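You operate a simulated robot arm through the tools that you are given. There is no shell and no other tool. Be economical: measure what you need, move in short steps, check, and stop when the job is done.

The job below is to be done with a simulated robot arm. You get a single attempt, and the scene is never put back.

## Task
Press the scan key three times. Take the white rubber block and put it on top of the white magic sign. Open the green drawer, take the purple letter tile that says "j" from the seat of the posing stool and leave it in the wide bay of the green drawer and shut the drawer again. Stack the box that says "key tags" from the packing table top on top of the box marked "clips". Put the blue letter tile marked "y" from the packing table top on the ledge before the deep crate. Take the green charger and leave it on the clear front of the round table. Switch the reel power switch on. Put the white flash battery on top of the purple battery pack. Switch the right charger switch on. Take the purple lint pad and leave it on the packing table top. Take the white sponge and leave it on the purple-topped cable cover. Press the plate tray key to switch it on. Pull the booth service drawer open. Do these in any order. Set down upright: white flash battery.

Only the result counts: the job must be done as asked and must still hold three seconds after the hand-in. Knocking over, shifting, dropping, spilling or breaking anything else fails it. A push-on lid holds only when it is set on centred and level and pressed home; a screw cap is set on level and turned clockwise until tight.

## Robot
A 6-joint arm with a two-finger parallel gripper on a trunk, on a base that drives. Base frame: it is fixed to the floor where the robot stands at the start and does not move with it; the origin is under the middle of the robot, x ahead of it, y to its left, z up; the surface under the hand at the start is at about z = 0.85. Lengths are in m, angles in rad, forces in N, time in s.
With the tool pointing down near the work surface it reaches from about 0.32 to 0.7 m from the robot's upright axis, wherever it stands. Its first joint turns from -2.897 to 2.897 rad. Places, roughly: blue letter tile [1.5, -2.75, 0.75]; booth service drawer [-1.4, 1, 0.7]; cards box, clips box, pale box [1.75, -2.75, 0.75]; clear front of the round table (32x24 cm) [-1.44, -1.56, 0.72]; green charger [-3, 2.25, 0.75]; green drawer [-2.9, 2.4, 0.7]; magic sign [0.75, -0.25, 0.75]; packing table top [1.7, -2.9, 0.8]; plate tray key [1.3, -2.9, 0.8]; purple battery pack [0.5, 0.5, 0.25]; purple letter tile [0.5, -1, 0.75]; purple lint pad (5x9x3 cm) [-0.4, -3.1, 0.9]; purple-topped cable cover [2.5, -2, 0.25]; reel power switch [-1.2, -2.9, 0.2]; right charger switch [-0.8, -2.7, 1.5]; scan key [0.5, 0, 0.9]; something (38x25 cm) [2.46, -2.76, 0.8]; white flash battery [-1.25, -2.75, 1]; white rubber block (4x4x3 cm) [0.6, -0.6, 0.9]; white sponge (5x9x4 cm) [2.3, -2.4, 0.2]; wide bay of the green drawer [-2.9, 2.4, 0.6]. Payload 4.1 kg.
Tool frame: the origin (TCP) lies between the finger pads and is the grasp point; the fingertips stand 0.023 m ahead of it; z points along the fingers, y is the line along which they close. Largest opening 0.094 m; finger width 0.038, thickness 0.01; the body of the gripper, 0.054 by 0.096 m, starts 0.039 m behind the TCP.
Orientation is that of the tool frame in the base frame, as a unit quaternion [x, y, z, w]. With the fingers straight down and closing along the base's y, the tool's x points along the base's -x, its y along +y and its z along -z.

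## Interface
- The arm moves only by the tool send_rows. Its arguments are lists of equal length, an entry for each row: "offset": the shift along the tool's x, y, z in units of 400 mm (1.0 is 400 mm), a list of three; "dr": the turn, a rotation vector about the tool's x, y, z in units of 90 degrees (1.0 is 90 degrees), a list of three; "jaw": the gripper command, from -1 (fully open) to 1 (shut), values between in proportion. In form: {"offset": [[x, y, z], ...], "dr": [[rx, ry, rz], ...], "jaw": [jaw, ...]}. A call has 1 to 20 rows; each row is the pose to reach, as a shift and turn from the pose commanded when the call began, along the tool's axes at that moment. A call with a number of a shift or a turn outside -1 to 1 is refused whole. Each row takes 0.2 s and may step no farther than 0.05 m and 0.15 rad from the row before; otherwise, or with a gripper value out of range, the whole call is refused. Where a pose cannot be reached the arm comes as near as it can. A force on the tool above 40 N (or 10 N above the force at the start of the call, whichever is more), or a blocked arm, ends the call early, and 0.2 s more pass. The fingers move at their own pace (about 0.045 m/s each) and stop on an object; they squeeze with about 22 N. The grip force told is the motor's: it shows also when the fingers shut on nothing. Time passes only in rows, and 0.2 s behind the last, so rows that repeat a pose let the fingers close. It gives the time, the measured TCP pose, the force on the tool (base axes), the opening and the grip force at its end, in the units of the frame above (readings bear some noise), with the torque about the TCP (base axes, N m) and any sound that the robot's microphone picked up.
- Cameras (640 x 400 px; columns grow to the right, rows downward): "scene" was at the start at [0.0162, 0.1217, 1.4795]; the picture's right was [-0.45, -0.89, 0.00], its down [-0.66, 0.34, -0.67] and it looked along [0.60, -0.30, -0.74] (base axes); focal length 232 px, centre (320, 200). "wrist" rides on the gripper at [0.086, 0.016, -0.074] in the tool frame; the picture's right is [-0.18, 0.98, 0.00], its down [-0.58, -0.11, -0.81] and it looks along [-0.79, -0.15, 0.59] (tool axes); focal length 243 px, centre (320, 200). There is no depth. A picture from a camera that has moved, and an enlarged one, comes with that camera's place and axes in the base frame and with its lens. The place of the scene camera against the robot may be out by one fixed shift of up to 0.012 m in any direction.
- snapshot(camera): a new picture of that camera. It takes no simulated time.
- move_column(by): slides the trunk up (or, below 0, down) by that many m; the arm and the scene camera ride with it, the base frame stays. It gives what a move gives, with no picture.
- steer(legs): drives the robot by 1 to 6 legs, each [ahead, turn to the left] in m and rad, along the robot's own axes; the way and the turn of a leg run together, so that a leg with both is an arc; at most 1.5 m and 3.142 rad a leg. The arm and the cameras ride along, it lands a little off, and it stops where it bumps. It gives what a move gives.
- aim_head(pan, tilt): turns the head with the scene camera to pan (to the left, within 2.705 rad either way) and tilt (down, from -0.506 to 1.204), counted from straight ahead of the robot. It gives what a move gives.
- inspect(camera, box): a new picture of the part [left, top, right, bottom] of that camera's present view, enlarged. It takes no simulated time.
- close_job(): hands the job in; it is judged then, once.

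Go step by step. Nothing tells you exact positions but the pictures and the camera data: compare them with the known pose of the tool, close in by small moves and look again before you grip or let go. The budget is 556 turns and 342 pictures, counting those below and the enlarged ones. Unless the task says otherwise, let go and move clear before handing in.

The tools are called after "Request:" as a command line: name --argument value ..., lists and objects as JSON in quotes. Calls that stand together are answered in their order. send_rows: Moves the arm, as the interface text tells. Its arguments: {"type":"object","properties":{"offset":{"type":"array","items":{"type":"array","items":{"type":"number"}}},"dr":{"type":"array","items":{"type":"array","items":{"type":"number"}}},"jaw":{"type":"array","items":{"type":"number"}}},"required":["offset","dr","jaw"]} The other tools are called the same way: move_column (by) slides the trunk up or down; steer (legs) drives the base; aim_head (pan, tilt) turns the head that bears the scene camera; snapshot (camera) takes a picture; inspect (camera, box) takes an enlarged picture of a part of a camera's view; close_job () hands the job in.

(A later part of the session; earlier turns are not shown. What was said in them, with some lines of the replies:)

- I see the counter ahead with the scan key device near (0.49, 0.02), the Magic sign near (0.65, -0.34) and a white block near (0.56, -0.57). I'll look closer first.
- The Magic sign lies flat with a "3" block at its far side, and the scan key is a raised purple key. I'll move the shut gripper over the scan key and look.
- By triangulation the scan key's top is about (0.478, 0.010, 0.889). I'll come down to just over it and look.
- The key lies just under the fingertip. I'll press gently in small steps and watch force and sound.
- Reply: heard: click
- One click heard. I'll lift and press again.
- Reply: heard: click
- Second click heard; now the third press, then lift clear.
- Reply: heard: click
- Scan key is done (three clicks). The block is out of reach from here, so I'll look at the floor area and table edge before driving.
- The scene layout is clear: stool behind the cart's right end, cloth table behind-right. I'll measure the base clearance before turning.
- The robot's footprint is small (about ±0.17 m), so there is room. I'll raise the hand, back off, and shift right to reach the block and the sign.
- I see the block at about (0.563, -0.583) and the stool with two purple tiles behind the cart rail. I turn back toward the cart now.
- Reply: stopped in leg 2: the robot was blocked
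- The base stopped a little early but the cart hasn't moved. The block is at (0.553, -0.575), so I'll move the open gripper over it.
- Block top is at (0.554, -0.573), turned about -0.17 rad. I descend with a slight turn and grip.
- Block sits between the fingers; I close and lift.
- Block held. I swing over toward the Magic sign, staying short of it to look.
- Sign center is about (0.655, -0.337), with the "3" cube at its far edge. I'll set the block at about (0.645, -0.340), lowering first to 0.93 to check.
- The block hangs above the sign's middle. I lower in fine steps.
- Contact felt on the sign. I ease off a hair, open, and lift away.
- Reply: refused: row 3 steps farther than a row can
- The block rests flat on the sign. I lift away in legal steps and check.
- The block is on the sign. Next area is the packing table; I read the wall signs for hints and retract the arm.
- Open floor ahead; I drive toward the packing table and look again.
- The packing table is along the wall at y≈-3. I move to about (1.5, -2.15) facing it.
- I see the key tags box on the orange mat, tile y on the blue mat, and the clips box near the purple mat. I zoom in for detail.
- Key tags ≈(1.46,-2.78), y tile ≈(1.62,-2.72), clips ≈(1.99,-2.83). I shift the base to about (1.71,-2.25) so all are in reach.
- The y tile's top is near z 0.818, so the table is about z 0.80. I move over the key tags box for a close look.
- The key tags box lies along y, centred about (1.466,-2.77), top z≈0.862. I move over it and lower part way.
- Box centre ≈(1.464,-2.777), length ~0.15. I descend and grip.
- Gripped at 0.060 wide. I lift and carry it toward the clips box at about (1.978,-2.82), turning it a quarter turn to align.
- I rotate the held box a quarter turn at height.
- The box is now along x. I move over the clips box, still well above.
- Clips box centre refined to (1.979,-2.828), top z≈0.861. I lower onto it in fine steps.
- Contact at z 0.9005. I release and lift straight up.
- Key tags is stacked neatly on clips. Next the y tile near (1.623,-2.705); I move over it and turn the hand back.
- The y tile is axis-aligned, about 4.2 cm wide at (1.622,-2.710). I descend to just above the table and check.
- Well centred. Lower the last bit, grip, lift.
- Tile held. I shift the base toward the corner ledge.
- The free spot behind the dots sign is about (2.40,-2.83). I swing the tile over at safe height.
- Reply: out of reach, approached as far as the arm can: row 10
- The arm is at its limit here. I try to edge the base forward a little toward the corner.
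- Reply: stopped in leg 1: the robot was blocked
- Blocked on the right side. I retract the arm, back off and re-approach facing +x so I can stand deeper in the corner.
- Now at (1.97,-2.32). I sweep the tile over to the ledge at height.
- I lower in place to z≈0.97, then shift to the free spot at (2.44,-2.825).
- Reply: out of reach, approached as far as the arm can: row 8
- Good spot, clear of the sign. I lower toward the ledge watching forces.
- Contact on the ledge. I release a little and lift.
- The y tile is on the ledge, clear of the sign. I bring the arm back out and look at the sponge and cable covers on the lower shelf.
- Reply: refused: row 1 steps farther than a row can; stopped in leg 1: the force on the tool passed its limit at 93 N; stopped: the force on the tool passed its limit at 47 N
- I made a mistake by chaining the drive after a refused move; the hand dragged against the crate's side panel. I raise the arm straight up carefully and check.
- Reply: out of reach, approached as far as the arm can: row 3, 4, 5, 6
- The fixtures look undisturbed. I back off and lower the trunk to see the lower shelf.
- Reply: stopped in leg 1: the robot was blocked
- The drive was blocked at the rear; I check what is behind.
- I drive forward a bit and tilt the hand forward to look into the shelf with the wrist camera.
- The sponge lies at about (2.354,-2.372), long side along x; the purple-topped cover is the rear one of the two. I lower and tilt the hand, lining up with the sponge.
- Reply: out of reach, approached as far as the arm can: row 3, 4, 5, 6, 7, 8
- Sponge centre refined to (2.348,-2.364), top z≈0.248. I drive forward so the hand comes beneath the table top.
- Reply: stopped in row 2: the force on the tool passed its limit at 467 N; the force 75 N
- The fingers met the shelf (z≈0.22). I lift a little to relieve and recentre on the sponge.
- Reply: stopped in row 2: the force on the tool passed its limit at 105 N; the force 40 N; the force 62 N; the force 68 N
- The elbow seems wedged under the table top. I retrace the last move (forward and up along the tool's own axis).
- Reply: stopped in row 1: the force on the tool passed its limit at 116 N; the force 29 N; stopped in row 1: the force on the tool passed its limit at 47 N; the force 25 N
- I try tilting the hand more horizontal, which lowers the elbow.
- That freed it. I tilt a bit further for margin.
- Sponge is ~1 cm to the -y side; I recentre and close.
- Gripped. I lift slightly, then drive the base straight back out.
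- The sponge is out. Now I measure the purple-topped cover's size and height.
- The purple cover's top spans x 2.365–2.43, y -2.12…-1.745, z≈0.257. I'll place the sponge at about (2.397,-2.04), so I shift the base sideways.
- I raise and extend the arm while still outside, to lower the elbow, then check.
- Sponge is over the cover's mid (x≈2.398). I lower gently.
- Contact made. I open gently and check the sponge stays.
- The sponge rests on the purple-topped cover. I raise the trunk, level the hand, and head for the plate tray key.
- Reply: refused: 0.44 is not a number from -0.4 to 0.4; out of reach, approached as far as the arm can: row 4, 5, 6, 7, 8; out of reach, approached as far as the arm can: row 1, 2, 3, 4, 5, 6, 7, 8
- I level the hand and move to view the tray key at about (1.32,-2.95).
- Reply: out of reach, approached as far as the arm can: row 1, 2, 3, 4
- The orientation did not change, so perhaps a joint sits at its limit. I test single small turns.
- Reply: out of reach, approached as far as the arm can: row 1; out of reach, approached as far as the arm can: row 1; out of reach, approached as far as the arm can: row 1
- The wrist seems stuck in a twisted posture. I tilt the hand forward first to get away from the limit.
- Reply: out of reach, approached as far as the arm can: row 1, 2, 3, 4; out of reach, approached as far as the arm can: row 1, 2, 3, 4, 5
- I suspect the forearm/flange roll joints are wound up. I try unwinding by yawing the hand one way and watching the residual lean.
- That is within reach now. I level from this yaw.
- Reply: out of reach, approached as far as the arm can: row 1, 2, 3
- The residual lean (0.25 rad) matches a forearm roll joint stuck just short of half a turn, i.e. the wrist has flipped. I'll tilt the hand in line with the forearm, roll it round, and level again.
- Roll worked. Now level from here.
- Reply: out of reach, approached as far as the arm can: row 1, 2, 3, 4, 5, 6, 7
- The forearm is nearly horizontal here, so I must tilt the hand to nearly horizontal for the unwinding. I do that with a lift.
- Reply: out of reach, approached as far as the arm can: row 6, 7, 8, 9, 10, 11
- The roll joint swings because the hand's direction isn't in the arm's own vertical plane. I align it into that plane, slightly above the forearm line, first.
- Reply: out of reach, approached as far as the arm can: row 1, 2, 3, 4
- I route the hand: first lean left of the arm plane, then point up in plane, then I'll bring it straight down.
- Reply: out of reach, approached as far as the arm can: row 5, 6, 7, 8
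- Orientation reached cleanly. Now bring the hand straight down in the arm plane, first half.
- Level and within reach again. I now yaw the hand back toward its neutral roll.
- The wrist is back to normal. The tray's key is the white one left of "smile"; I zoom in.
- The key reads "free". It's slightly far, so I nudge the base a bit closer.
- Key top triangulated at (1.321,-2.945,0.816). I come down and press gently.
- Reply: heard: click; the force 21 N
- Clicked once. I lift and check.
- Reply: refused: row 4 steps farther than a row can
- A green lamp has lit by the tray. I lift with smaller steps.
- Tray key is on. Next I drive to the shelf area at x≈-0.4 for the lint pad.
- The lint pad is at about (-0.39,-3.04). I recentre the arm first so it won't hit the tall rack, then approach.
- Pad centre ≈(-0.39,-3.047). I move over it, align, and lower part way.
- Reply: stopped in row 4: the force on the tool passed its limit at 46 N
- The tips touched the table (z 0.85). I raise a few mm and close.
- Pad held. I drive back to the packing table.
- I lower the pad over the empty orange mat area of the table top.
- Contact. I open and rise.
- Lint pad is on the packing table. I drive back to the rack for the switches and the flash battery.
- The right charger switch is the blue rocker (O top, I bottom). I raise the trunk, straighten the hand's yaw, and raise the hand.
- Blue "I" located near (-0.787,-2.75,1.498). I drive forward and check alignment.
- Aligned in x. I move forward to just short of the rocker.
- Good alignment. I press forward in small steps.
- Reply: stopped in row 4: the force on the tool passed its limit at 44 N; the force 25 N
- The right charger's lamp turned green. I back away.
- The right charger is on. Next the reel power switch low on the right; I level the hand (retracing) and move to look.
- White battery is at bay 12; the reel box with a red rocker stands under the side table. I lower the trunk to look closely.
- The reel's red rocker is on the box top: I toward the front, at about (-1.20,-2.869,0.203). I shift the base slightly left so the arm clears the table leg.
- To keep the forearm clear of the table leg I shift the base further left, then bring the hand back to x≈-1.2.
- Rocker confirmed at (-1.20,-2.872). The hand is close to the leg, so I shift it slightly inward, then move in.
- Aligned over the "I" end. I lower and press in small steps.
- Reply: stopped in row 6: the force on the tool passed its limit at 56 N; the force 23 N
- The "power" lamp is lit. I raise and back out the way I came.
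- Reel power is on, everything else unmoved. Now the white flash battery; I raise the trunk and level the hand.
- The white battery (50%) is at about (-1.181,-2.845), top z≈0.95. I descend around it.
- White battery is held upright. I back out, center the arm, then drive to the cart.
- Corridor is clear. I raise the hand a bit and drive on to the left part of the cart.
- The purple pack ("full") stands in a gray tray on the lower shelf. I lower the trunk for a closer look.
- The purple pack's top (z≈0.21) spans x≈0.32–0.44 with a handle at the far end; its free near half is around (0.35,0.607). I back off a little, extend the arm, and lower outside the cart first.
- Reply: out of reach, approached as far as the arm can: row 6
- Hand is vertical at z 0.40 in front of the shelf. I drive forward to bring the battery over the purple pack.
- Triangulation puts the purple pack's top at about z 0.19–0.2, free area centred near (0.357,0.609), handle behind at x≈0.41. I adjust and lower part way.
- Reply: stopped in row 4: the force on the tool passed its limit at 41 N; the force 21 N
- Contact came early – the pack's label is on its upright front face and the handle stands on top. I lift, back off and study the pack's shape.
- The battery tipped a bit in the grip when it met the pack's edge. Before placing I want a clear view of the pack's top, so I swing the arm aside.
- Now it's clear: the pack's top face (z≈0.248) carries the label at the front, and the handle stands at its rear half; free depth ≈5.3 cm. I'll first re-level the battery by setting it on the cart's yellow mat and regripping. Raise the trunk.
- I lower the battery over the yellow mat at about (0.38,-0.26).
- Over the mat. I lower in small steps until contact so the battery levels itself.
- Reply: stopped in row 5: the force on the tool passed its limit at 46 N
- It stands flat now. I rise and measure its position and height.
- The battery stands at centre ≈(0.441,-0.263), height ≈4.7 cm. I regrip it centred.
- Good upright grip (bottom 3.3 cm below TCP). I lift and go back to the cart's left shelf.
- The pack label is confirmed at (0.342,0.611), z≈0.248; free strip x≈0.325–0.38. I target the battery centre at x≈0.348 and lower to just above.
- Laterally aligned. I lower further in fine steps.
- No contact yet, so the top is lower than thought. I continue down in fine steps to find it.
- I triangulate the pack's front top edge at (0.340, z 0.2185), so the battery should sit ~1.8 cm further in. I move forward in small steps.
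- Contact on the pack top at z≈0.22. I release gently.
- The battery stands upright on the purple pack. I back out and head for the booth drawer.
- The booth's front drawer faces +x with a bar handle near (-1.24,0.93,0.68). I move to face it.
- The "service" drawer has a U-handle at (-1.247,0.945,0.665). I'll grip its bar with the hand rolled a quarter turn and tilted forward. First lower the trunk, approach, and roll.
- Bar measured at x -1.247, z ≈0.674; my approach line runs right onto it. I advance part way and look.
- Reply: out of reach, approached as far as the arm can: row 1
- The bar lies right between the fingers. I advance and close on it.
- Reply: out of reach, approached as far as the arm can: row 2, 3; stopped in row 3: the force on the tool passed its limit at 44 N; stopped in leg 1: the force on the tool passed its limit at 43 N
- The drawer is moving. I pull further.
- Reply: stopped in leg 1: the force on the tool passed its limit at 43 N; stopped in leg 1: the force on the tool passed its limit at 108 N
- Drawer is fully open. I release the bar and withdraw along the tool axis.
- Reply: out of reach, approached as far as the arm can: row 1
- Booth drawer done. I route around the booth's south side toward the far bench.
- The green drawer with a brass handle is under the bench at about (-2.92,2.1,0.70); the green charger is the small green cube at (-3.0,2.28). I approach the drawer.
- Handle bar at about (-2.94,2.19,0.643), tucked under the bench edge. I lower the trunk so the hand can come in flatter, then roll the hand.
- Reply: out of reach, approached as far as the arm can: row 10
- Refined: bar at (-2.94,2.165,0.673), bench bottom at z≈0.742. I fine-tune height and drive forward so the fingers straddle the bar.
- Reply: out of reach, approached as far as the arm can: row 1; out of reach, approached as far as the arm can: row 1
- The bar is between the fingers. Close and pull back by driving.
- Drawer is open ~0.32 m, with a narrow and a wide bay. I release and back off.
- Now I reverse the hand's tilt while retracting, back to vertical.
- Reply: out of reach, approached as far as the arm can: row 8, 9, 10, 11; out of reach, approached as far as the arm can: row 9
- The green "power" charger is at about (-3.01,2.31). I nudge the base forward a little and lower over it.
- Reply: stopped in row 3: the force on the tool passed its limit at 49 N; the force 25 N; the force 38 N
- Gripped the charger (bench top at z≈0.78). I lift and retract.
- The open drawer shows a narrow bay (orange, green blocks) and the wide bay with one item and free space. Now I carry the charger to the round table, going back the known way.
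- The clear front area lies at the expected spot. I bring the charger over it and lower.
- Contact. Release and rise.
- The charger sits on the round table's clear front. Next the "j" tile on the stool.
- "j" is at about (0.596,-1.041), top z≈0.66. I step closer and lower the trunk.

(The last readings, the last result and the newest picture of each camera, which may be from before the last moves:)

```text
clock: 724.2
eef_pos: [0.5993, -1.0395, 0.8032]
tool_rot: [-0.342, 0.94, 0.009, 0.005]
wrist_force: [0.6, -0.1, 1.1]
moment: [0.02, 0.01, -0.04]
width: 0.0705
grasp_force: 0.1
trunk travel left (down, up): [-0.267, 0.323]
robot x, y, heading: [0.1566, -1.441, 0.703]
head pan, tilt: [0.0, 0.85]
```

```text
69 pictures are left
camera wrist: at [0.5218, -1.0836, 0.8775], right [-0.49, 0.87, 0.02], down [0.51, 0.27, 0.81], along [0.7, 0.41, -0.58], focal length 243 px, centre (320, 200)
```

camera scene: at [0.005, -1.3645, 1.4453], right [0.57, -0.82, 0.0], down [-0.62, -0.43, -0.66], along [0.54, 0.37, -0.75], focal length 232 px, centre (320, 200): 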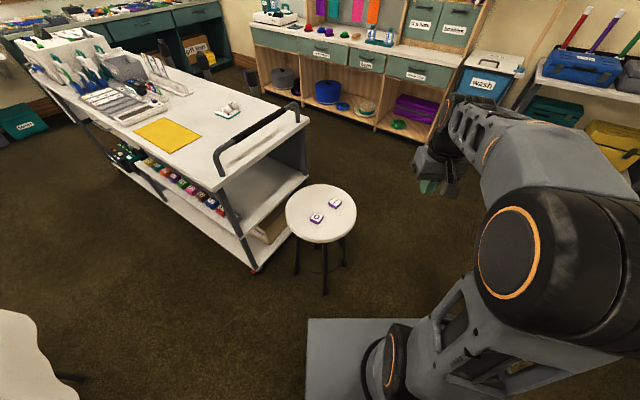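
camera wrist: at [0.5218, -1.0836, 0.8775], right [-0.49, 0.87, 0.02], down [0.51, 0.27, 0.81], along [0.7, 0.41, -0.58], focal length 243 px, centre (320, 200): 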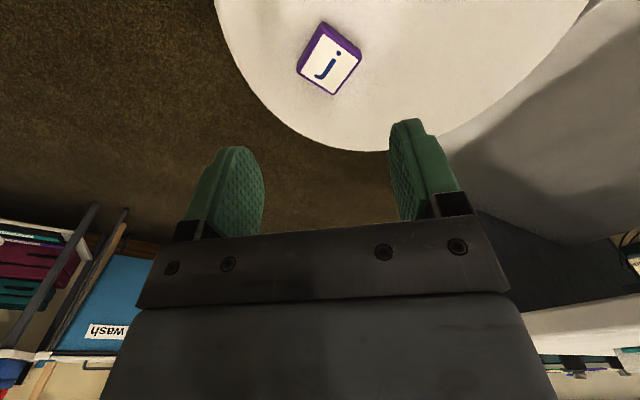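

Tile centre refined to (0.621,-1.012), top z≈0.62. I align the fingers with its sides and lower.

Request:
send_rows --offset '[[-0.03, 0.005, 0.05], [-0.06, 0.01, 0.1], [-0.085, 0.0165, 0.15], [-0.085, 0.0165, 0.2], [-0.085, 0.0165, 0.25], [-0.085, 0.0165, 0.28]]' --dr '[[0, 0, -0.09], [0, 0, -0.18], [0, 0, -0.27], [0, 0, -0.36], [0, 0, -0.44], [0, 0, -0.455]]' --jaw '[-0.5, -0.5, -0.5, -0.5, -0.5, -0.5]'

Request:
snapshot --camera "wrist"

```text
clock: 725.6
eef_pos: [0.6198, -1.0096, 0.6925]
tool_rot: [-0.651, 0.759, 0.008, 0.007]
wrist_force: [0.3, -0.9, 0.2]
moment: [-0.01, 0.01, -0.01]
width: 0.0706
grasp_force: 0.2
trunk travel left (down, up): [-0.267, 0.323]
robot x, y, heading: [0.1584, -1.4443, 0.707]
head pan, tilt: [0.0, 0.85]
```

```text
68 pictures are left
camera wrist: at [0.5897, -1.0952, 0.766], right [-0.94, 0.33, 0.01], down [0.2, 0.54, 0.82], along [0.27, 0.77, -0.57], focal length 243 px, centre (320, 200)
```

wrist: 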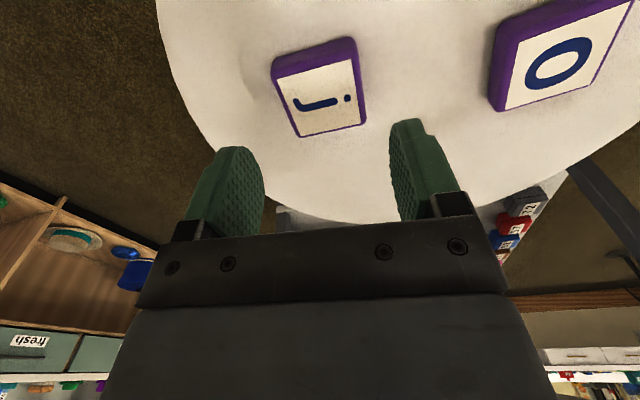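

Request:
send_rows --offset '[[0, 0, 0.06], [0, 0, 0.11]]' --dr '[[0, 0, -0.06], [0, 0, -0.11]]' --jaw '[-0.5, -0.5]'

Request:
snapshot --camera "wrist"

```text
clock: 726.2
eef_pos: [0.6193, -1.0086, 0.6483]
tool_rot: [0.713, -0.701, -0.006, -0.009]
wrist_force: [-0.3, 0.3, -0.8]
moment: [-0.02, 0.01, -0.02]
width: 0.0706
grasp_force: 0.0
trunk travel left (down, up): [-0.267, 0.323]
robot x, y, heading: [0.1613, -1.4386, 0.701]
head pan, tilt: [0.0, 0.85]
```

```text
67 pictures are left
camera wrist: at [0.6054, -1.0972, 0.7217], right [-0.99, 0.17, 0.0], down [0.1, 0.57, 0.82], along [0.14, 0.81, -0.57], focal length 243 px, centre (320, 200)
```

wrist: 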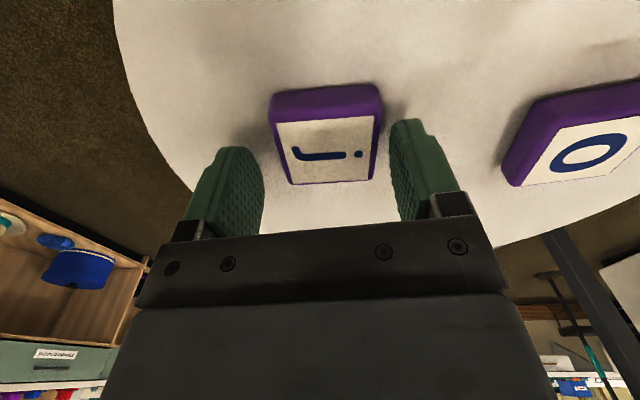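

Request:
send_rows --offset '[[0, 0.005, 0.02], [0, 0.005, 0.034], [0, 0.005, 0.034], [0, 0.005, 0.034], [0, 0.005, 0.034]]' --dr '[[0, 0, 0], [0, 0, 0], [0, 0, 0], [0, 0, 0], [0, 0, 0]]' --jaw '[-0.5, -0.5, 1, 1, 1]'

Request:
send_rows --offset '[[0, 0, -0.05], [0, 0, -0.15], [0, 0, -0.25], [0, 0, -0.35], [0, 0, -0.45], [0.05, 0, -0.55], [0.1, 0, -0.65], [0.15, 0, -0.75]]' --dr '[[0, 0, 0], [0, 0, 0], [0, 0, 0], [0, 0, 0], [0, 0, 0], [0, 0, 0], [0, 0, 0], [0, 0, 0]]' --jaw '[1, 1, 1, 1, 1, 1, 1, 1]'

Request:
snapshot --camera "wrist"

```text
clock: 726.9
eef_pos: [0.6188, -1.0085, 0.6439]
tool_rot: [0.713, -0.701, -0.006, -0.012]
wrist_force: [-10.0, -15.8, 29.3]
moment: [-1.12, 1.33, 0.57]
width: 0.0536
grasp_force: 4.6
trunk travel left (down, up): [-0.267, 0.323]
robot x, y, heading: [0.1562, -1.4421, 0.711]
head pan, tilt: [0.0, 0.85]
stopped in row 3: the force on the tool passed its limit at 46 N (the readings are from after the stop); the commanded pose is now the measured one
```

```text
clock: 728.7
eef_pos: [0.6191, -1.0739, 0.9389]
tool_rot: [0.713, -0.701, -0.007, -0.012]
wrist_force: [0.2, 0.8, 0.2]
moment: [0.01, -0.01, -0.03]
width: 0.047
grasp_force: 22.4
trunk travel left (down, up): [-0.267, 0.323]
robot x, y, heading: [0.1541, -1.4424, 0.705]
head pan, tilt: [0.0, 0.85]
```

```text
66 pictures are left
camera wrist: at [0.6043, -1.1632, 1.0112], right [-0.99, 0.17, 0.0], down [0.09, 0.56, 0.82], along [0.14, 0.81, -0.57], focal length 243 px, centre (320, 200)
```

wrist: 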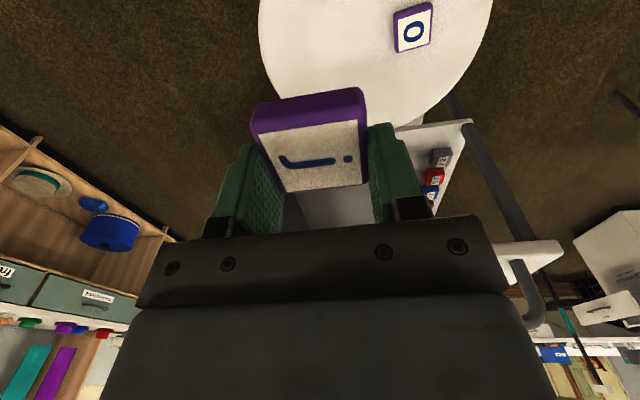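

"j" tile held. I retract and drive back to the green drawer.

Request:
send_rows --offset '[[0.06, 0.07, -0.06], [0.12, 0.145, -0.12], [0.18, 0.22, -0.18], [0.2375, 0.29, -0.25]]' --dr '[[0, 0, 0], [0, 0, 0], [0, 0, 0], [0, 0, 0]]' --jaw '[1, 1, 1, 1]'

Request:
steer --legs '[[0, 2.437], [0.24, 0], [0, -1.571]]'

```text
clock: 729.7
eef_pos: [0.5018, -1.1744, 1.0349]
tool_rot: [0.713, -0.701, -0.006, -0.011]
wrist_force: [0.0, 0.2, 0.5]
moment: [-0.02, 0.0, 0.04]
width: 0.0471
grasp_force: 21.6
trunk travel left (down, up): [-0.267, 0.323]
robot x, y, heading: [0.1568, -1.4448, 0.702]
head pan, tilt: [0.0, 0.85]
```

```text
clock: 741.1
eef_pos: [-0.071, -1.0107, 1.0355]
tool_rot: [0.946, -0.325, -0.011, -0.008]
wrist_force: [-0.5, -0.4, -1.5]
moment: [0.01, 0.03, 0.03]
width: 0.0468
grasp_force: 22.2
trunk travel left (down, up): [-0.267, 0.323]
robot x, y, heading: [-0.0793, -1.4459, 1.592]
head pan, tilt: [0.0, 0.85]
```

Request:
steer --legs '[[0, -0.02], [0.9, 0], [0.85, 0], [0, 1.571]]'

```text
clock: 754.2
eef_pos: [-0.5631, 0.2736, 1.0334]
tool_rot: [0.88, 0.474, -0.013, 0.004]
wrist_force: [-1.4, 0.4, 1.1]
moment: [0.01, 0.0, 0.01]
width: 0.0466
grasp_force: 21.4
trunk travel left (down, up): [-0.267, 0.323]
robot x, y, heading: [-0.1239, 0.3004, -3.037]
head pan, tilt: [0.0, 0.85]
```

Request:
steer --legs '[[0, -0.1], [1.45, 0], [0, -0.39], [1.4, 0], [0, -1.185]]'

Request:
snapshot --camera "scene"

```text
clock: 765.9
eef_pos: [-2.3238, 0.6622, 1.0358]
tool_rot: [0.977, 0.215, -0.014, 0.0]
wrist_force: [0.2, 0.0, 0.0]
moment: [-0.01, 0.0, 0.0]
width: 0.0468
grasp_force: 22.5
trunk travel left (down, up): [-0.267, 0.323]
robot x, y, heading: [-1.9446, 0.4473, 2.505]
head pan, tilt: [0.0, 0.85]
stopped in leg 4: the robot was blocked; the commanded pose is now the measured one
```

```text
65 pictures are left
camera scene: at [-2.0498, 0.3175, 1.2953], right [0.6, 0.8, 0.0], down [0.6, -0.45, -0.66], along [-0.53, 0.39, -0.75], focal length 232 px, centre (320, 200)
```

scene: 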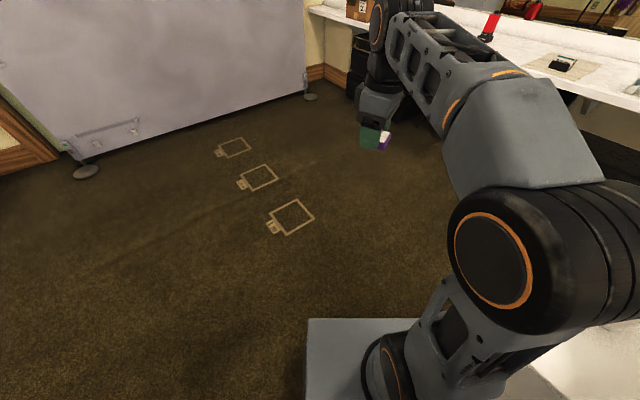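

I bumped the booth's rear corner. I check the booth before moving on.

Request:
aim_head --pan -1.3 --tilt 0.7

Request:
snapshot --camera "scene"

```text
clock: 767.3
eef_pos: [-2.3242, 0.662, 1.034]
tool_rot: [0.977, 0.213, -0.013, -0.001]
wrist_force: [0.1, -0.7, 0.3]
moment: [0.0, -0.01, -0.02]
width: 0.0472
grasp_force: 22.0
trunk travel left (down, up): [-0.267, 0.323]
robot x, y, heading: [-1.9451, 0.4501, 2.508]
head pan, tilt: [-1.3, 0.7]
```

```text
64 pictures are left
camera scene: at [-1.9569, 0.3498, 1.3075], right [0.93, -0.36, 0.0], down [-0.23, -0.6, -0.76], along [0.27, 0.71, -0.64], focal length 232 px, centre (320, 200)
```

scene: 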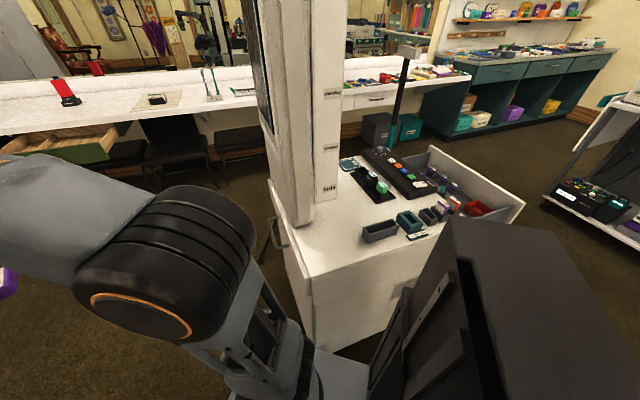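

Booth is intact with its drawer open. I back off slightly and steer wider around it.

Request:
steer --legs '[[-0.1, 0], [0, 0.65], [0.9, 0], [0, -1.58]]'

```text
clock: 778.5
eef_pos: [-2.8219, 0.8136, 1.0359]
tool_rot: [0.967, -0.256, -0.012, -0.008]
wrist_force: [-0.2, -1.3, -0.8]
moment: [0.03, 0.03, 0.02]
width: 0.0467
grasp_force: 22.4
trunk travel left (down, up): [-0.267, 0.323]
robot x, y, heading: [-2.7775, 0.3814, 1.557]
head pan, tilt: [-1.3, 0.7]
```

Request:
steer --legs '[[1.0, 0]]'

Request:
snapshot --camera "wrist"

Request:
aim_head --pan 0.0 --tilt 0.75

Request:
snapshot --camera "scene"

```text
clock: 783.6
eef_pos: [-2.8102, 1.8045, 1.0346]
tool_rot: [0.967, -0.255, -0.012, -0.007]
wrist_force: [-0.5, 0.4, -1.1]
moment: [-0.01, 0.01, -0.02]
width: 0.047
grasp_force: 21.2
trunk travel left (down, up): [-0.267, 0.323]
robot x, y, heading: [-2.7587, 1.3709, 1.558]
head pan, tilt: [-1.3, 0.7]
```

```text
63 pictures are left
camera wrist: at [-2.7421, 1.7461, 1.1071], right [-0.64, -0.77, 0.0], down [-0.44, 0.37, 0.82], along [-0.63, 0.53, -0.57], focal length 243 px, centre (320, 200)
```

wrist: 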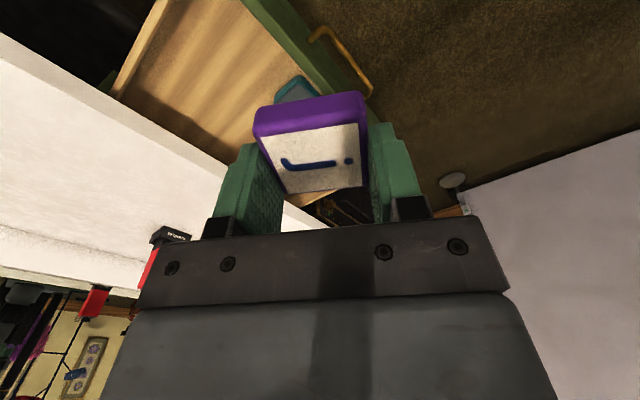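

```text
clock: 785.1
eef_pos: [-2.811, 1.804, 1.0336]
tool_rot: [0.967, -0.255, -0.012, -0.006]
wrist_force: [-0.4, 1.2, 1.2]
moment: [0.02, 0.02, 0.01]
width: 0.0466
grasp_force: 21.6
trunk travel left (down, up): [-0.267, 0.323]
robot x, y, heading: [-2.7606, 1.3674, 1.558]
head pan, tilt: [0.0, 0.75]
```

```text
62 pictures are left
camera scene: at [-2.9207, 1.3855, 1.3033], right [1.0, -0.01, 0.0], down [-0.01, -0.68, -0.73], along [0.01, 0.73, -0.68], focal length 232 px, centre (320, 200)
```

scene: 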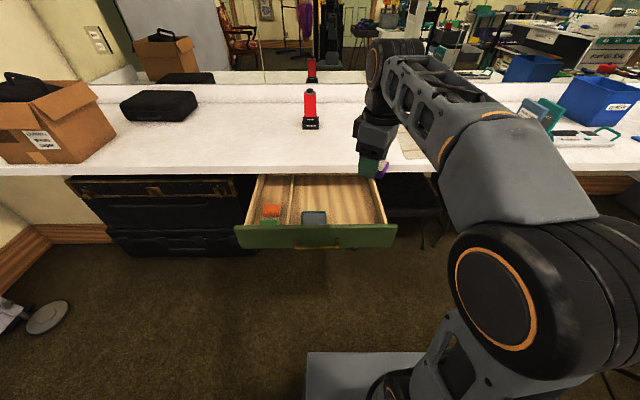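

Wide bay spans x≈-3.03…-2.66; I choose (-2.785,1.985) for the tile. I move over and lower part way.

Request:
send_rows --offset '[[-0.024, -0.06, 0.08], [-0.048, -0.12, 0.16], [-0.072, -0.18, 0.24], [-0.096, -0.24, 0.32], [-0.12, -0.3, 0.4], [-0.144, -0.37, 0.48], [-0.1665, -0.426, 0.56]]' --dr '[[-0.0047, 0.017, 0], [-0.0047, 0.017, 0], [-0.0047, 0.017, 0], [-0.0047, 0.017, 0], [-0.0047, 0.017, 0], [-0.0047, 0.017, 0], [-0.0047, 0.017, 0]]' --jaw '[1, 1, 1, 1, 1, 1, 1]'

Request:
snapshot --camera "wrist"

Request:
inspect --camera "scene" --box '[220, 130, 420, 260]'

```text
clock: 786.7
eef_pos: [-2.7899, 1.9901, 0.8124]
tool_rot: [0.967, -0.255, 0.0, -0.001]
wrist_force: [0.5, 0.4, -0.4]
moment: [0.03, 0.02, 0.02]
width: 0.0472
grasp_force: 22.6
trunk travel left (down, up): [-0.267, 0.323]
robot x, y, heading: [-2.7598, 1.3694, 1.557]
head pan, tilt: [0.0, 0.75]
```

```text
61 pictures are left
camera wrist: at [-2.7238, 1.9322, 0.888], right [-0.64, -0.77, 0.0], down [-0.45, 0.38, 0.81], along [-0.62, 0.52, -0.59], focal length 243 px, centre (320, 200)
```

wrist: 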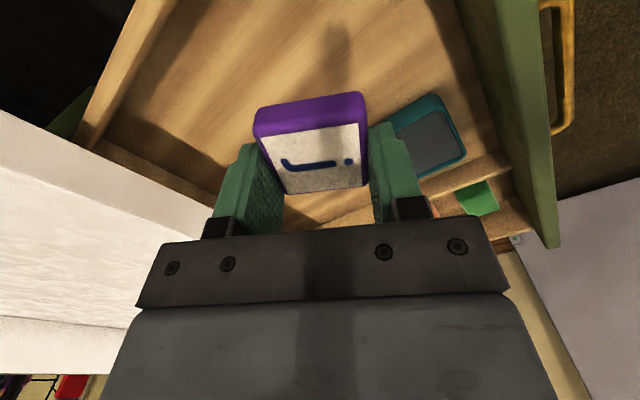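

```text
3.08 times, centred on (320, 195) of scene
camera zoom: at [-2.9207, 1.3854, 1.3033], right [1.0, -0.01, 0.0], down [-0.01, -0.68, -0.73], along [0.01, 0.73, -0.68], focal length 715 px, centre (320, 215)
```

zoom: 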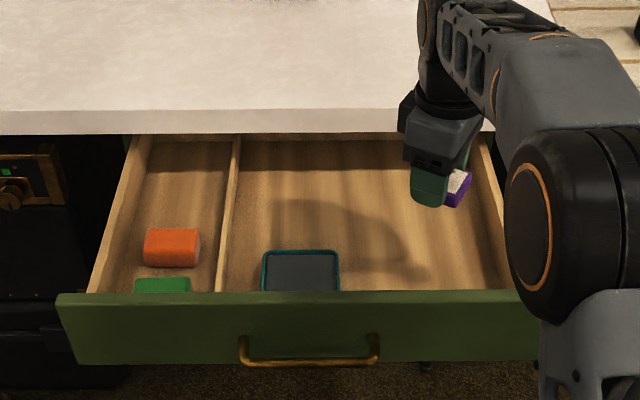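

Request:
send_rows --offset '[[0, 0, 0.1], [0, 0, 0.2], [0, 0, 0.28], [0, 0, 0.32], [0, 0, 0.335]]' --dr '[[0, 0, 0], [0, 0, 0], [0, 0, 0], [0, 0, 0], [0, 0, 0]]' --jaw '[1, 1, 1, 1, 1]'

Request:
snapshot --camera "wrist"

```text
clock: 787.9
eef_pos: [-2.7879, 1.9894, 0.6803]
tool_rot: [0.967, -0.255, 0.0, -0.001]
wrist_force: [-0.7, 0.0, 1.1]
moment: [-0.01, 0.03, 0.03]
width: 0.047
grasp_force: 22.2
trunk travel left (down, up): [-0.267, 0.323]
robot x, y, heading: [-2.7604, 1.3683, 1.559]
head pan, tilt: [0.0, 0.75]
```

```text
59 pictures are left
camera wrist: at [-2.7214, 1.9329, 0.7544], right [-0.64, -0.77, 0.0], down [-0.45, 0.38, 0.81], along [-0.62, 0.52, -0.59], focal length 243 px, centre (320, 200)
```

wrist: 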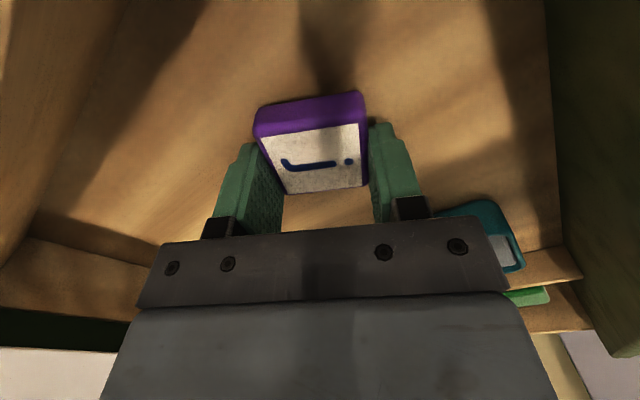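

Request:
send_rows --offset '[[0, 0, 0.012], [0, 0, 0.024], [0, 0, 0.034], [0, 0, 0.042], [0, 0, 0.05]]' --dr '[[0, 0, 0], [0, 0, 0], [0, 0, 0], [0, 0, 0], [0, 0, 0]]' --jaw '[1, 1, 1, 1, 1]'

```text
clock: 788.8
eef_pos: [-2.789, 1.9944, 0.6727]
tool_rot: [0.967, -0.255, -0.002, -0.009]
wrist_force: [-0.5, 2.1, 15.0]
moment: [-0.38, 0.09, 0.03]
width: 0.0469
grasp_force: 21.9
trunk travel left (down, up): [-0.267, 0.323]
robot x, y, heading: [-2.7636, 1.3688, 1.559]
head pan, tilt: [0.0, 0.75]
stopped in row 4: the force on the tool passed its limit at 45 N (the readings are from after the stop); the commanded pose is now the measured one
```

Floor contact. I release and lift out.

Request:
send_rows --offset '[[0, 0, -0.004], [0, 0, -0.004], [0, 0, -0.004], [0, 0, -0.08], [0, 0, -0.18], [0, 0, -0.28], [0, 0, -0.38], [0, 0, -0.48], [0, 0, -0.58]]' --dr '[[0, 0, 0], [0, 0, 0], [0, 0, 0], [0, 0, 0], [0, 0, 0], [0, 0, 0], [0, 0, 0], [0, 0, 0], [0, 0, 0]]' --jaw '[-0.3, -0.3, -0.3, -0.3, -0.3, -0.3, -0.3, -0.3, -0.3]'

Request:
snapshot --camera "wrist"

```text
clock: 790.8
eef_pos: [-2.7869, 1.9913, 0.9035]
tool_rot: [0.967, -0.255, -0.001, -0.005]
wrist_force: [0.6, 0.1, -0.1]
moment: [0.02, 0.02, -0.01]
width: 0.0608
grasp_force: 0.1
trunk travel left (down, up): [-0.267, 0.323]
robot x, y, heading: [-2.7565, 1.3703, 1.562]
head pan, tilt: [0.0, 0.75]
```

```text
58 pictures are left
camera wrist: at [-2.7199, 1.9329, 0.9769], right [-0.64, -0.76, -0.01], down [-0.45, 0.37, 0.81], along [-0.62, 0.53, -0.59], focal length 243 px, centre (320, 200)
```

wrist: 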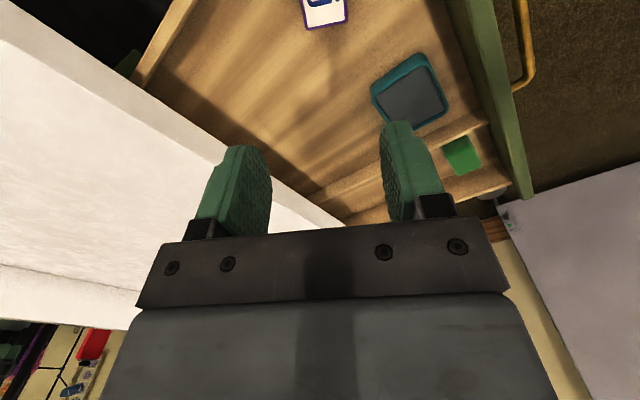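

The tile lies in the wide bay. To shut the drawer I'll regrip its handle and push. I back off, realign the base, and lower the trunk.

Request:
steer --legs '[[-0.1, 0], [0, -0.35], [-0.42, 0], [0, 0.36]]'

Request:
move_column --by -0.25

Request:
send_rows --offset '[[0, 0, 0.0], [0, 0, 0.0], [0, 0, 0.0], [0, 0, 0.0]]' --dr '[[0, 0, -0.09], [0, 0, -0.18], [0, 0, -0.27], [0, 0, -0.328]]' --jaw '[0.2, 0.2, 0.2, 0.2]'

```text
clock: 796.3
eef_pos: [-2.9457, 1.5016, 0.9015]
tool_rot: [0.969, -0.245, -0.001, -0.005]
wrist_force: [-0.5, 0.1, 0.6]
moment: [0.0, -0.02, 0.01]
width: 0.0611
grasp_force: 0.1
trunk travel left (down, up): [-0.267, 0.323]
robot x, y, heading: [-2.9066, 0.8805, 1.581]
head pan, tilt: [0.0, 0.75]
```

```text
clock: 798.9
eef_pos: [-2.9442, 1.5015, 0.6516]
tool_rot: [0.969, -0.246, -0.002, -0.005]
wrist_force: [-0.1, 1.1, 0.0]
moment: [0.0, 0.02, 0.0]
width: 0.061
grasp_force: 0.0
trunk travel left (down, up): [-0.017, 0.573]
robot x, y, heading: [-2.9084, 0.8785, 1.577]
head pan, tilt: [0.0, 0.75]
```

```text
clock: 799.9
eef_pos: [-2.9461, 1.5004, 0.6528]
tool_rot: [1.0, 0.011, -0.001, -0.005]
wrist_force: [0.8, -0.3, 0.3]
moment: [0.02, 0.02, -0.01]
width: 0.0375
grasp_force: 0.0
trunk travel left (down, up): [-0.017, 0.573]
robot x, y, heading: [-2.906, 0.8803, 1.579]
head pan, tilt: [0.0, 0.75]
```

Request:
send_rows --offset '[[0, -0.03, -0.02], [0, -0.06, -0.04], [0, -0.09, -0.06], [0, -0.12, -0.07], [0, -0.15, -0.07], [0, -0.18, -0.07], [0, -0.21, -0.07], [0, -0.24, -0.07], [0, -0.275, -0.07]]' --dr '[[0.083, 0, 0], [0.166, 0, 0], [0.249, 0, 0], [0.332, 0, 0], [0.415, 0, 0], [0.498, 0, 0], [0.58, 0, 0], [0.663, 0, 0], [0.744, 0, 0]]' --jaw '[0.15, 0.15, 0.15, 0.15, 0.15, 0.15, 0.15, 0.15, 0.15]'

Request:
steer --legs '[[0.12, 0]]'

Request:
snapshot --camera "wrist"

```text
clock: 801.9
eef_pos: [-2.9463, 1.6057, 0.6821]
tool_rot: [0.843, 0.005, -0.002, -0.538]
wrist_force: [-0.1, -0.5, 0.3]
moment: [-0.03, -0.01, -0.01]
width: 0.0398
grasp_force: 0.0
out of reach, approached as far as the arm can: row 9
trunk travel left (down, up): [-0.017, 0.573]
robot x, y, heading: [-2.9087, 0.88, 1.578]
head pan, tilt: [0.0, 0.75]
```

```text
clock: 803.1
eef_pos: [-2.9435, 1.7242, 0.6823]
tool_rot: [0.844, 0.003, 0.0, -0.537]
wrist_force: [0.1, -0.8, 0.7]
moment: [0.0, 0.0, -0.02]
width: 0.0398
grasp_force: 0.1
trunk travel left (down, up): [-0.017, 0.573]
robot x, y, heading: [-2.9085, 1.0009, 1.577]
head pan, tilt: [0.0, 0.75]
```

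```text
57 pictures are left
camera wrist: at [-2.8571, 1.651, 0.6995], right [-0.18, -0.42, -0.89], down [-0.58, -0.69, 0.44], along [-0.8, 0.59, -0.12], focal length 243 px, centre (320, 200)
```

wrist: 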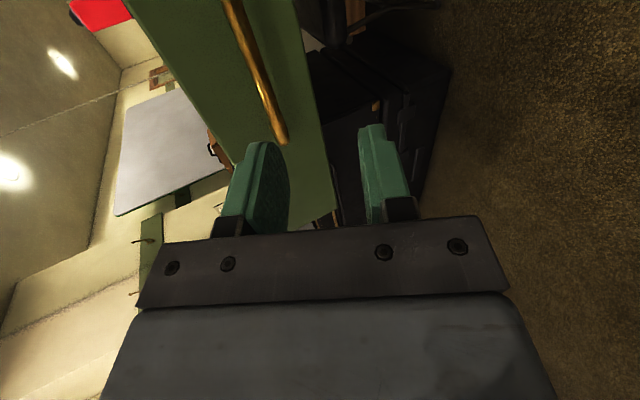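

Aligned with the bar. I drive forward to straddle it and grip.

Request:
steer --legs '[[0.105, 0]]'

Request:
snapshot --camera "wrist"

```text
clock: 804.3
eef_pos: [-2.944, 1.8294, 0.6832]
tool_rot: [0.843, 0.002, 0.001, -0.538]
wrist_force: [0.3, -0.4, -0.5]
moment: [-0.03, 0.04, 0.04]
width: 0.0397
grasp_force: 0.0
trunk travel left (down, up): [-0.017, 0.573]
robot x, y, heading: [-2.907, 1.1061, 1.574]
head pan, tilt: [0.0, 0.75]
```

```text
56 pictures are left
camera wrist: at [-2.8568, 1.7551, 0.7001], right [-0.18, -0.41, -0.89], down [-0.58, -0.69, 0.44], along [-0.79, 0.6, -0.12], focal length 243 px, centre (320, 200)
```

wrist: 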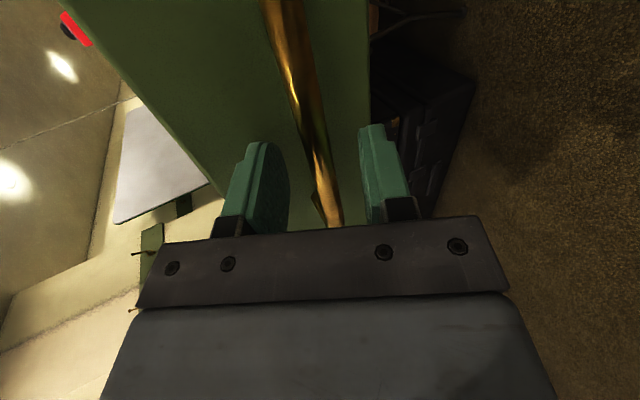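

The bar is between the fingers. I close and push the drawer in by driving forward.

Request:
send_rows --offset '[[0, 0, 0], [0, 0, 0], [0, 0, 0]]' --dr '[[0, 0, 0], [0, 0, 0], [0, 0, 0]]' --jaw '[1, 1, 1]'

Request:
steer --legs '[[0.15, 0]]'

```text
clock: 805.1
eef_pos: [-2.9435, 1.8294, 0.682]
tool_rot: [0.843, 0.002, 0.001, -0.537]
wrist_force: [0.6, -2.3, -5.4]
moment: [-0.07, -0.01, -0.05]
width: 0.0119
grasp_force: 44.5
trunk travel left (down, up): [-0.017, 0.573]
robot x, y, heading: [-2.9053, 1.0994, 1.579]
head pan, tilt: [0.0, 0.75]
```

```text
clock: 806.5
eef_pos: [-2.9427, 1.9807, 0.6827]
tool_rot: [0.844, 0.002, 0.002, -0.537]
wrist_force: [26.3, -0.8, -7.2]
moment: [-0.08, -0.41, -0.53]
width: 0.0119
grasp_force: 44.8
trunk travel left (down, up): [-0.017, 0.573]
robot x, y, heading: [-2.9098, 1.2572, 1.582]
head pan, tilt: [0.0, 0.75]
```

Request:
steer --legs '[[0.1, 0]]'

Request:
steer --legs '[[0.07, 0]]'

Request:
snapshot --camera "scene"

```text
clock: 807.6
eef_pos: [-2.9436, 2.0798, 0.6826]
tool_rot: [0.844, 0.001, 0.002, -0.536]
wrist_force: [23.9, -1.2, -2.0]
moment: [-0.03, -0.52, -0.89]
width: 0.0115
grasp_force: 45.8
trunk travel left (down, up): [-0.017, 0.573]
robot x, y, heading: [-2.9086, 1.3559, 1.573]
head pan, tilt: [0.0, 0.75]
```

```text
clock: 808.6
eef_pos: [-2.9437, 2.1493, 0.6817]
tool_rot: [0.844, 0.002, 0.003, -0.536]
wrist_force: [12.4, 2.3, 0.3]
moment: [0.03, -0.33, -0.82]
width: 0.012
grasp_force: 44.4
trunk travel left (down, up): [-0.017, 0.573]
robot x, y, heading: [-2.9133, 1.4223, 1.573]
head pan, tilt: [0.0, 0.75]
```

```text
55 pictures are left
camera scene: at [-3.0695, 1.4397, 1.0534], right [1.0, 0.0, 0.0], down [0.0, -0.68, -0.73], along [0.0, 0.73, -0.68], focal length 232 px, centre (320, 200)
```

scene: 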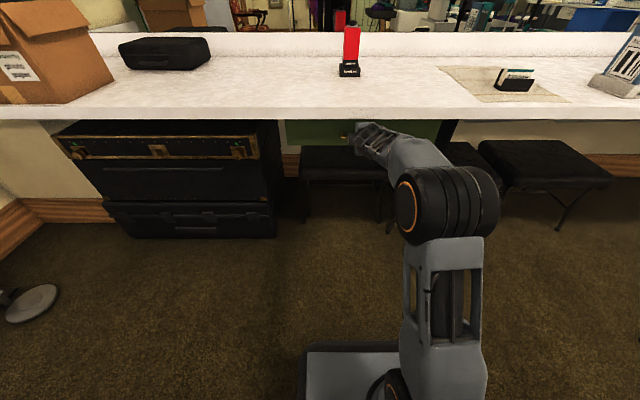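

The drawer is practically shut; I press a little more to be sure.

Request:
steer --legs '[[0.012, 0]]'

```text
clock: 809.4
eef_pos: [-2.9443, 2.1533, 0.6822]
tool_rot: [0.845, 0.001, 0.004, -0.534]
wrist_force: [0.7, -9.0, 2.0]
moment: [-0.02, 0.13, 0.05]
width: 0.0117
grasp_force: 45.1
trunk travel left (down, up): [-0.017, 0.573]
robot x, y, heading: [-2.9113, 1.4297, 1.57]
head pan, tilt: [0.0, 0.75]
stopped in leg 1: the force on the tool passed its limit at 50 N (the readings are from after the stop); the commanded pose is now the measured one
```

Hard stop reached – fully shut. I open the fingers and back straight off.

Request:
send_rows --offset '[[0, 0, 0], [0, 0, 0], [0, 0, 0], [0, 0, 0]]' --dr '[[0, 0, 0], [0, 0, 0], [0, 0, 0], [0, 0, 0]]' --jaw '[0.3, 0.1, 0.1, 0.1]'

Request:
steer --legs '[[-0.25, 0]]'

Request:
inspect --camera "scene" --box '[230, 60, 500, 230]'

```text
clock: 810.4
eef_pos: [-2.9432, 2.1543, 0.6811]
tool_rot: [0.845, 0.001, 0.003, -0.534]
wrist_force: [-0.5, 0.0, 0.4]
moment: [0.01, 0.01, 0.03]
width: 0.0422
grasp_force: 0.1
trunk travel left (down, up): [-0.017, 0.573]
robot x, y, heading: [-2.9086, 1.4294, 1.568]
head pan, tilt: [0.0, 0.75]
```

```text
clock: 812.2
eef_pos: [-2.9444, 1.9002, 0.6806]
tool_rot: [0.845, 0.003, 0.003, -0.534]
wrist_force: [0.2, 0.0, 0.9]
moment: [-0.01, -0.03, -0.01]
width: 0.0423
grasp_force: 0.0
trunk travel left (down, up): [-0.017, 0.573]
robot x, y, heading: [-2.9069, 1.1795, 1.578]
head pan, tilt: [0.0, 0.75]
```

```text
2.35 times, centred on (365, 145) of scene
camera zoom: at [-3.0695, 1.19, 1.0533], right [1.0, 0.0, 0.0], down [0.0, -0.68, -0.73], along [0.0, 0.73, -0.68], focal length 547 px, centre (214, 329)
```

zoom: 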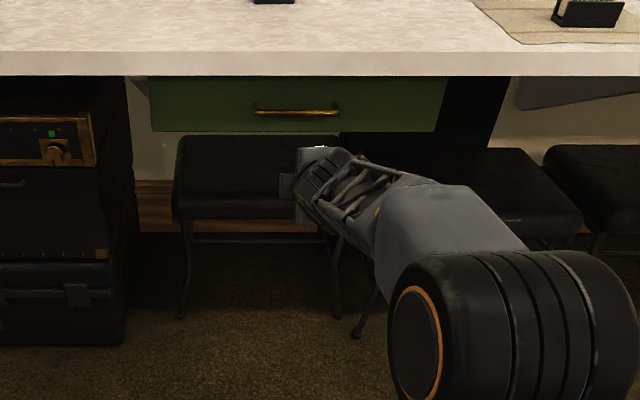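

All thirteen jobs are done, and the hand is empty and clear, so I hand in.

Request:
close_job

```text
The job is handed in.
```

I did all thirteen parts of the job, saw each one in place when I finished it, and handed the job in.

Some contact along the way could still count against the result. In every case, what I could see afterwards looked unmoved:

- **Deep crate:** the gripper dragged against its side panel once, at about 93 N.
- **Sponge shelf:** the arm wedged briefly between the shelf and the table top while I was reaching for the sponge. The force peaked at about 467 N, and the hand was touching the shelf.
- **White flash battery:** it tipped in the grip on my first try at the purple pack. I stood it on the yellow mat, regripped it, and set it upright on the pack, just in front of the handle.
- **Base:** it bumped the cart once and the booth's back corner once. It also touched something behind it near the packing table that I couldn't see; I think it was the trolley. I looked over the booth afterwards, and the service drawer was still open and its contents looked in place.
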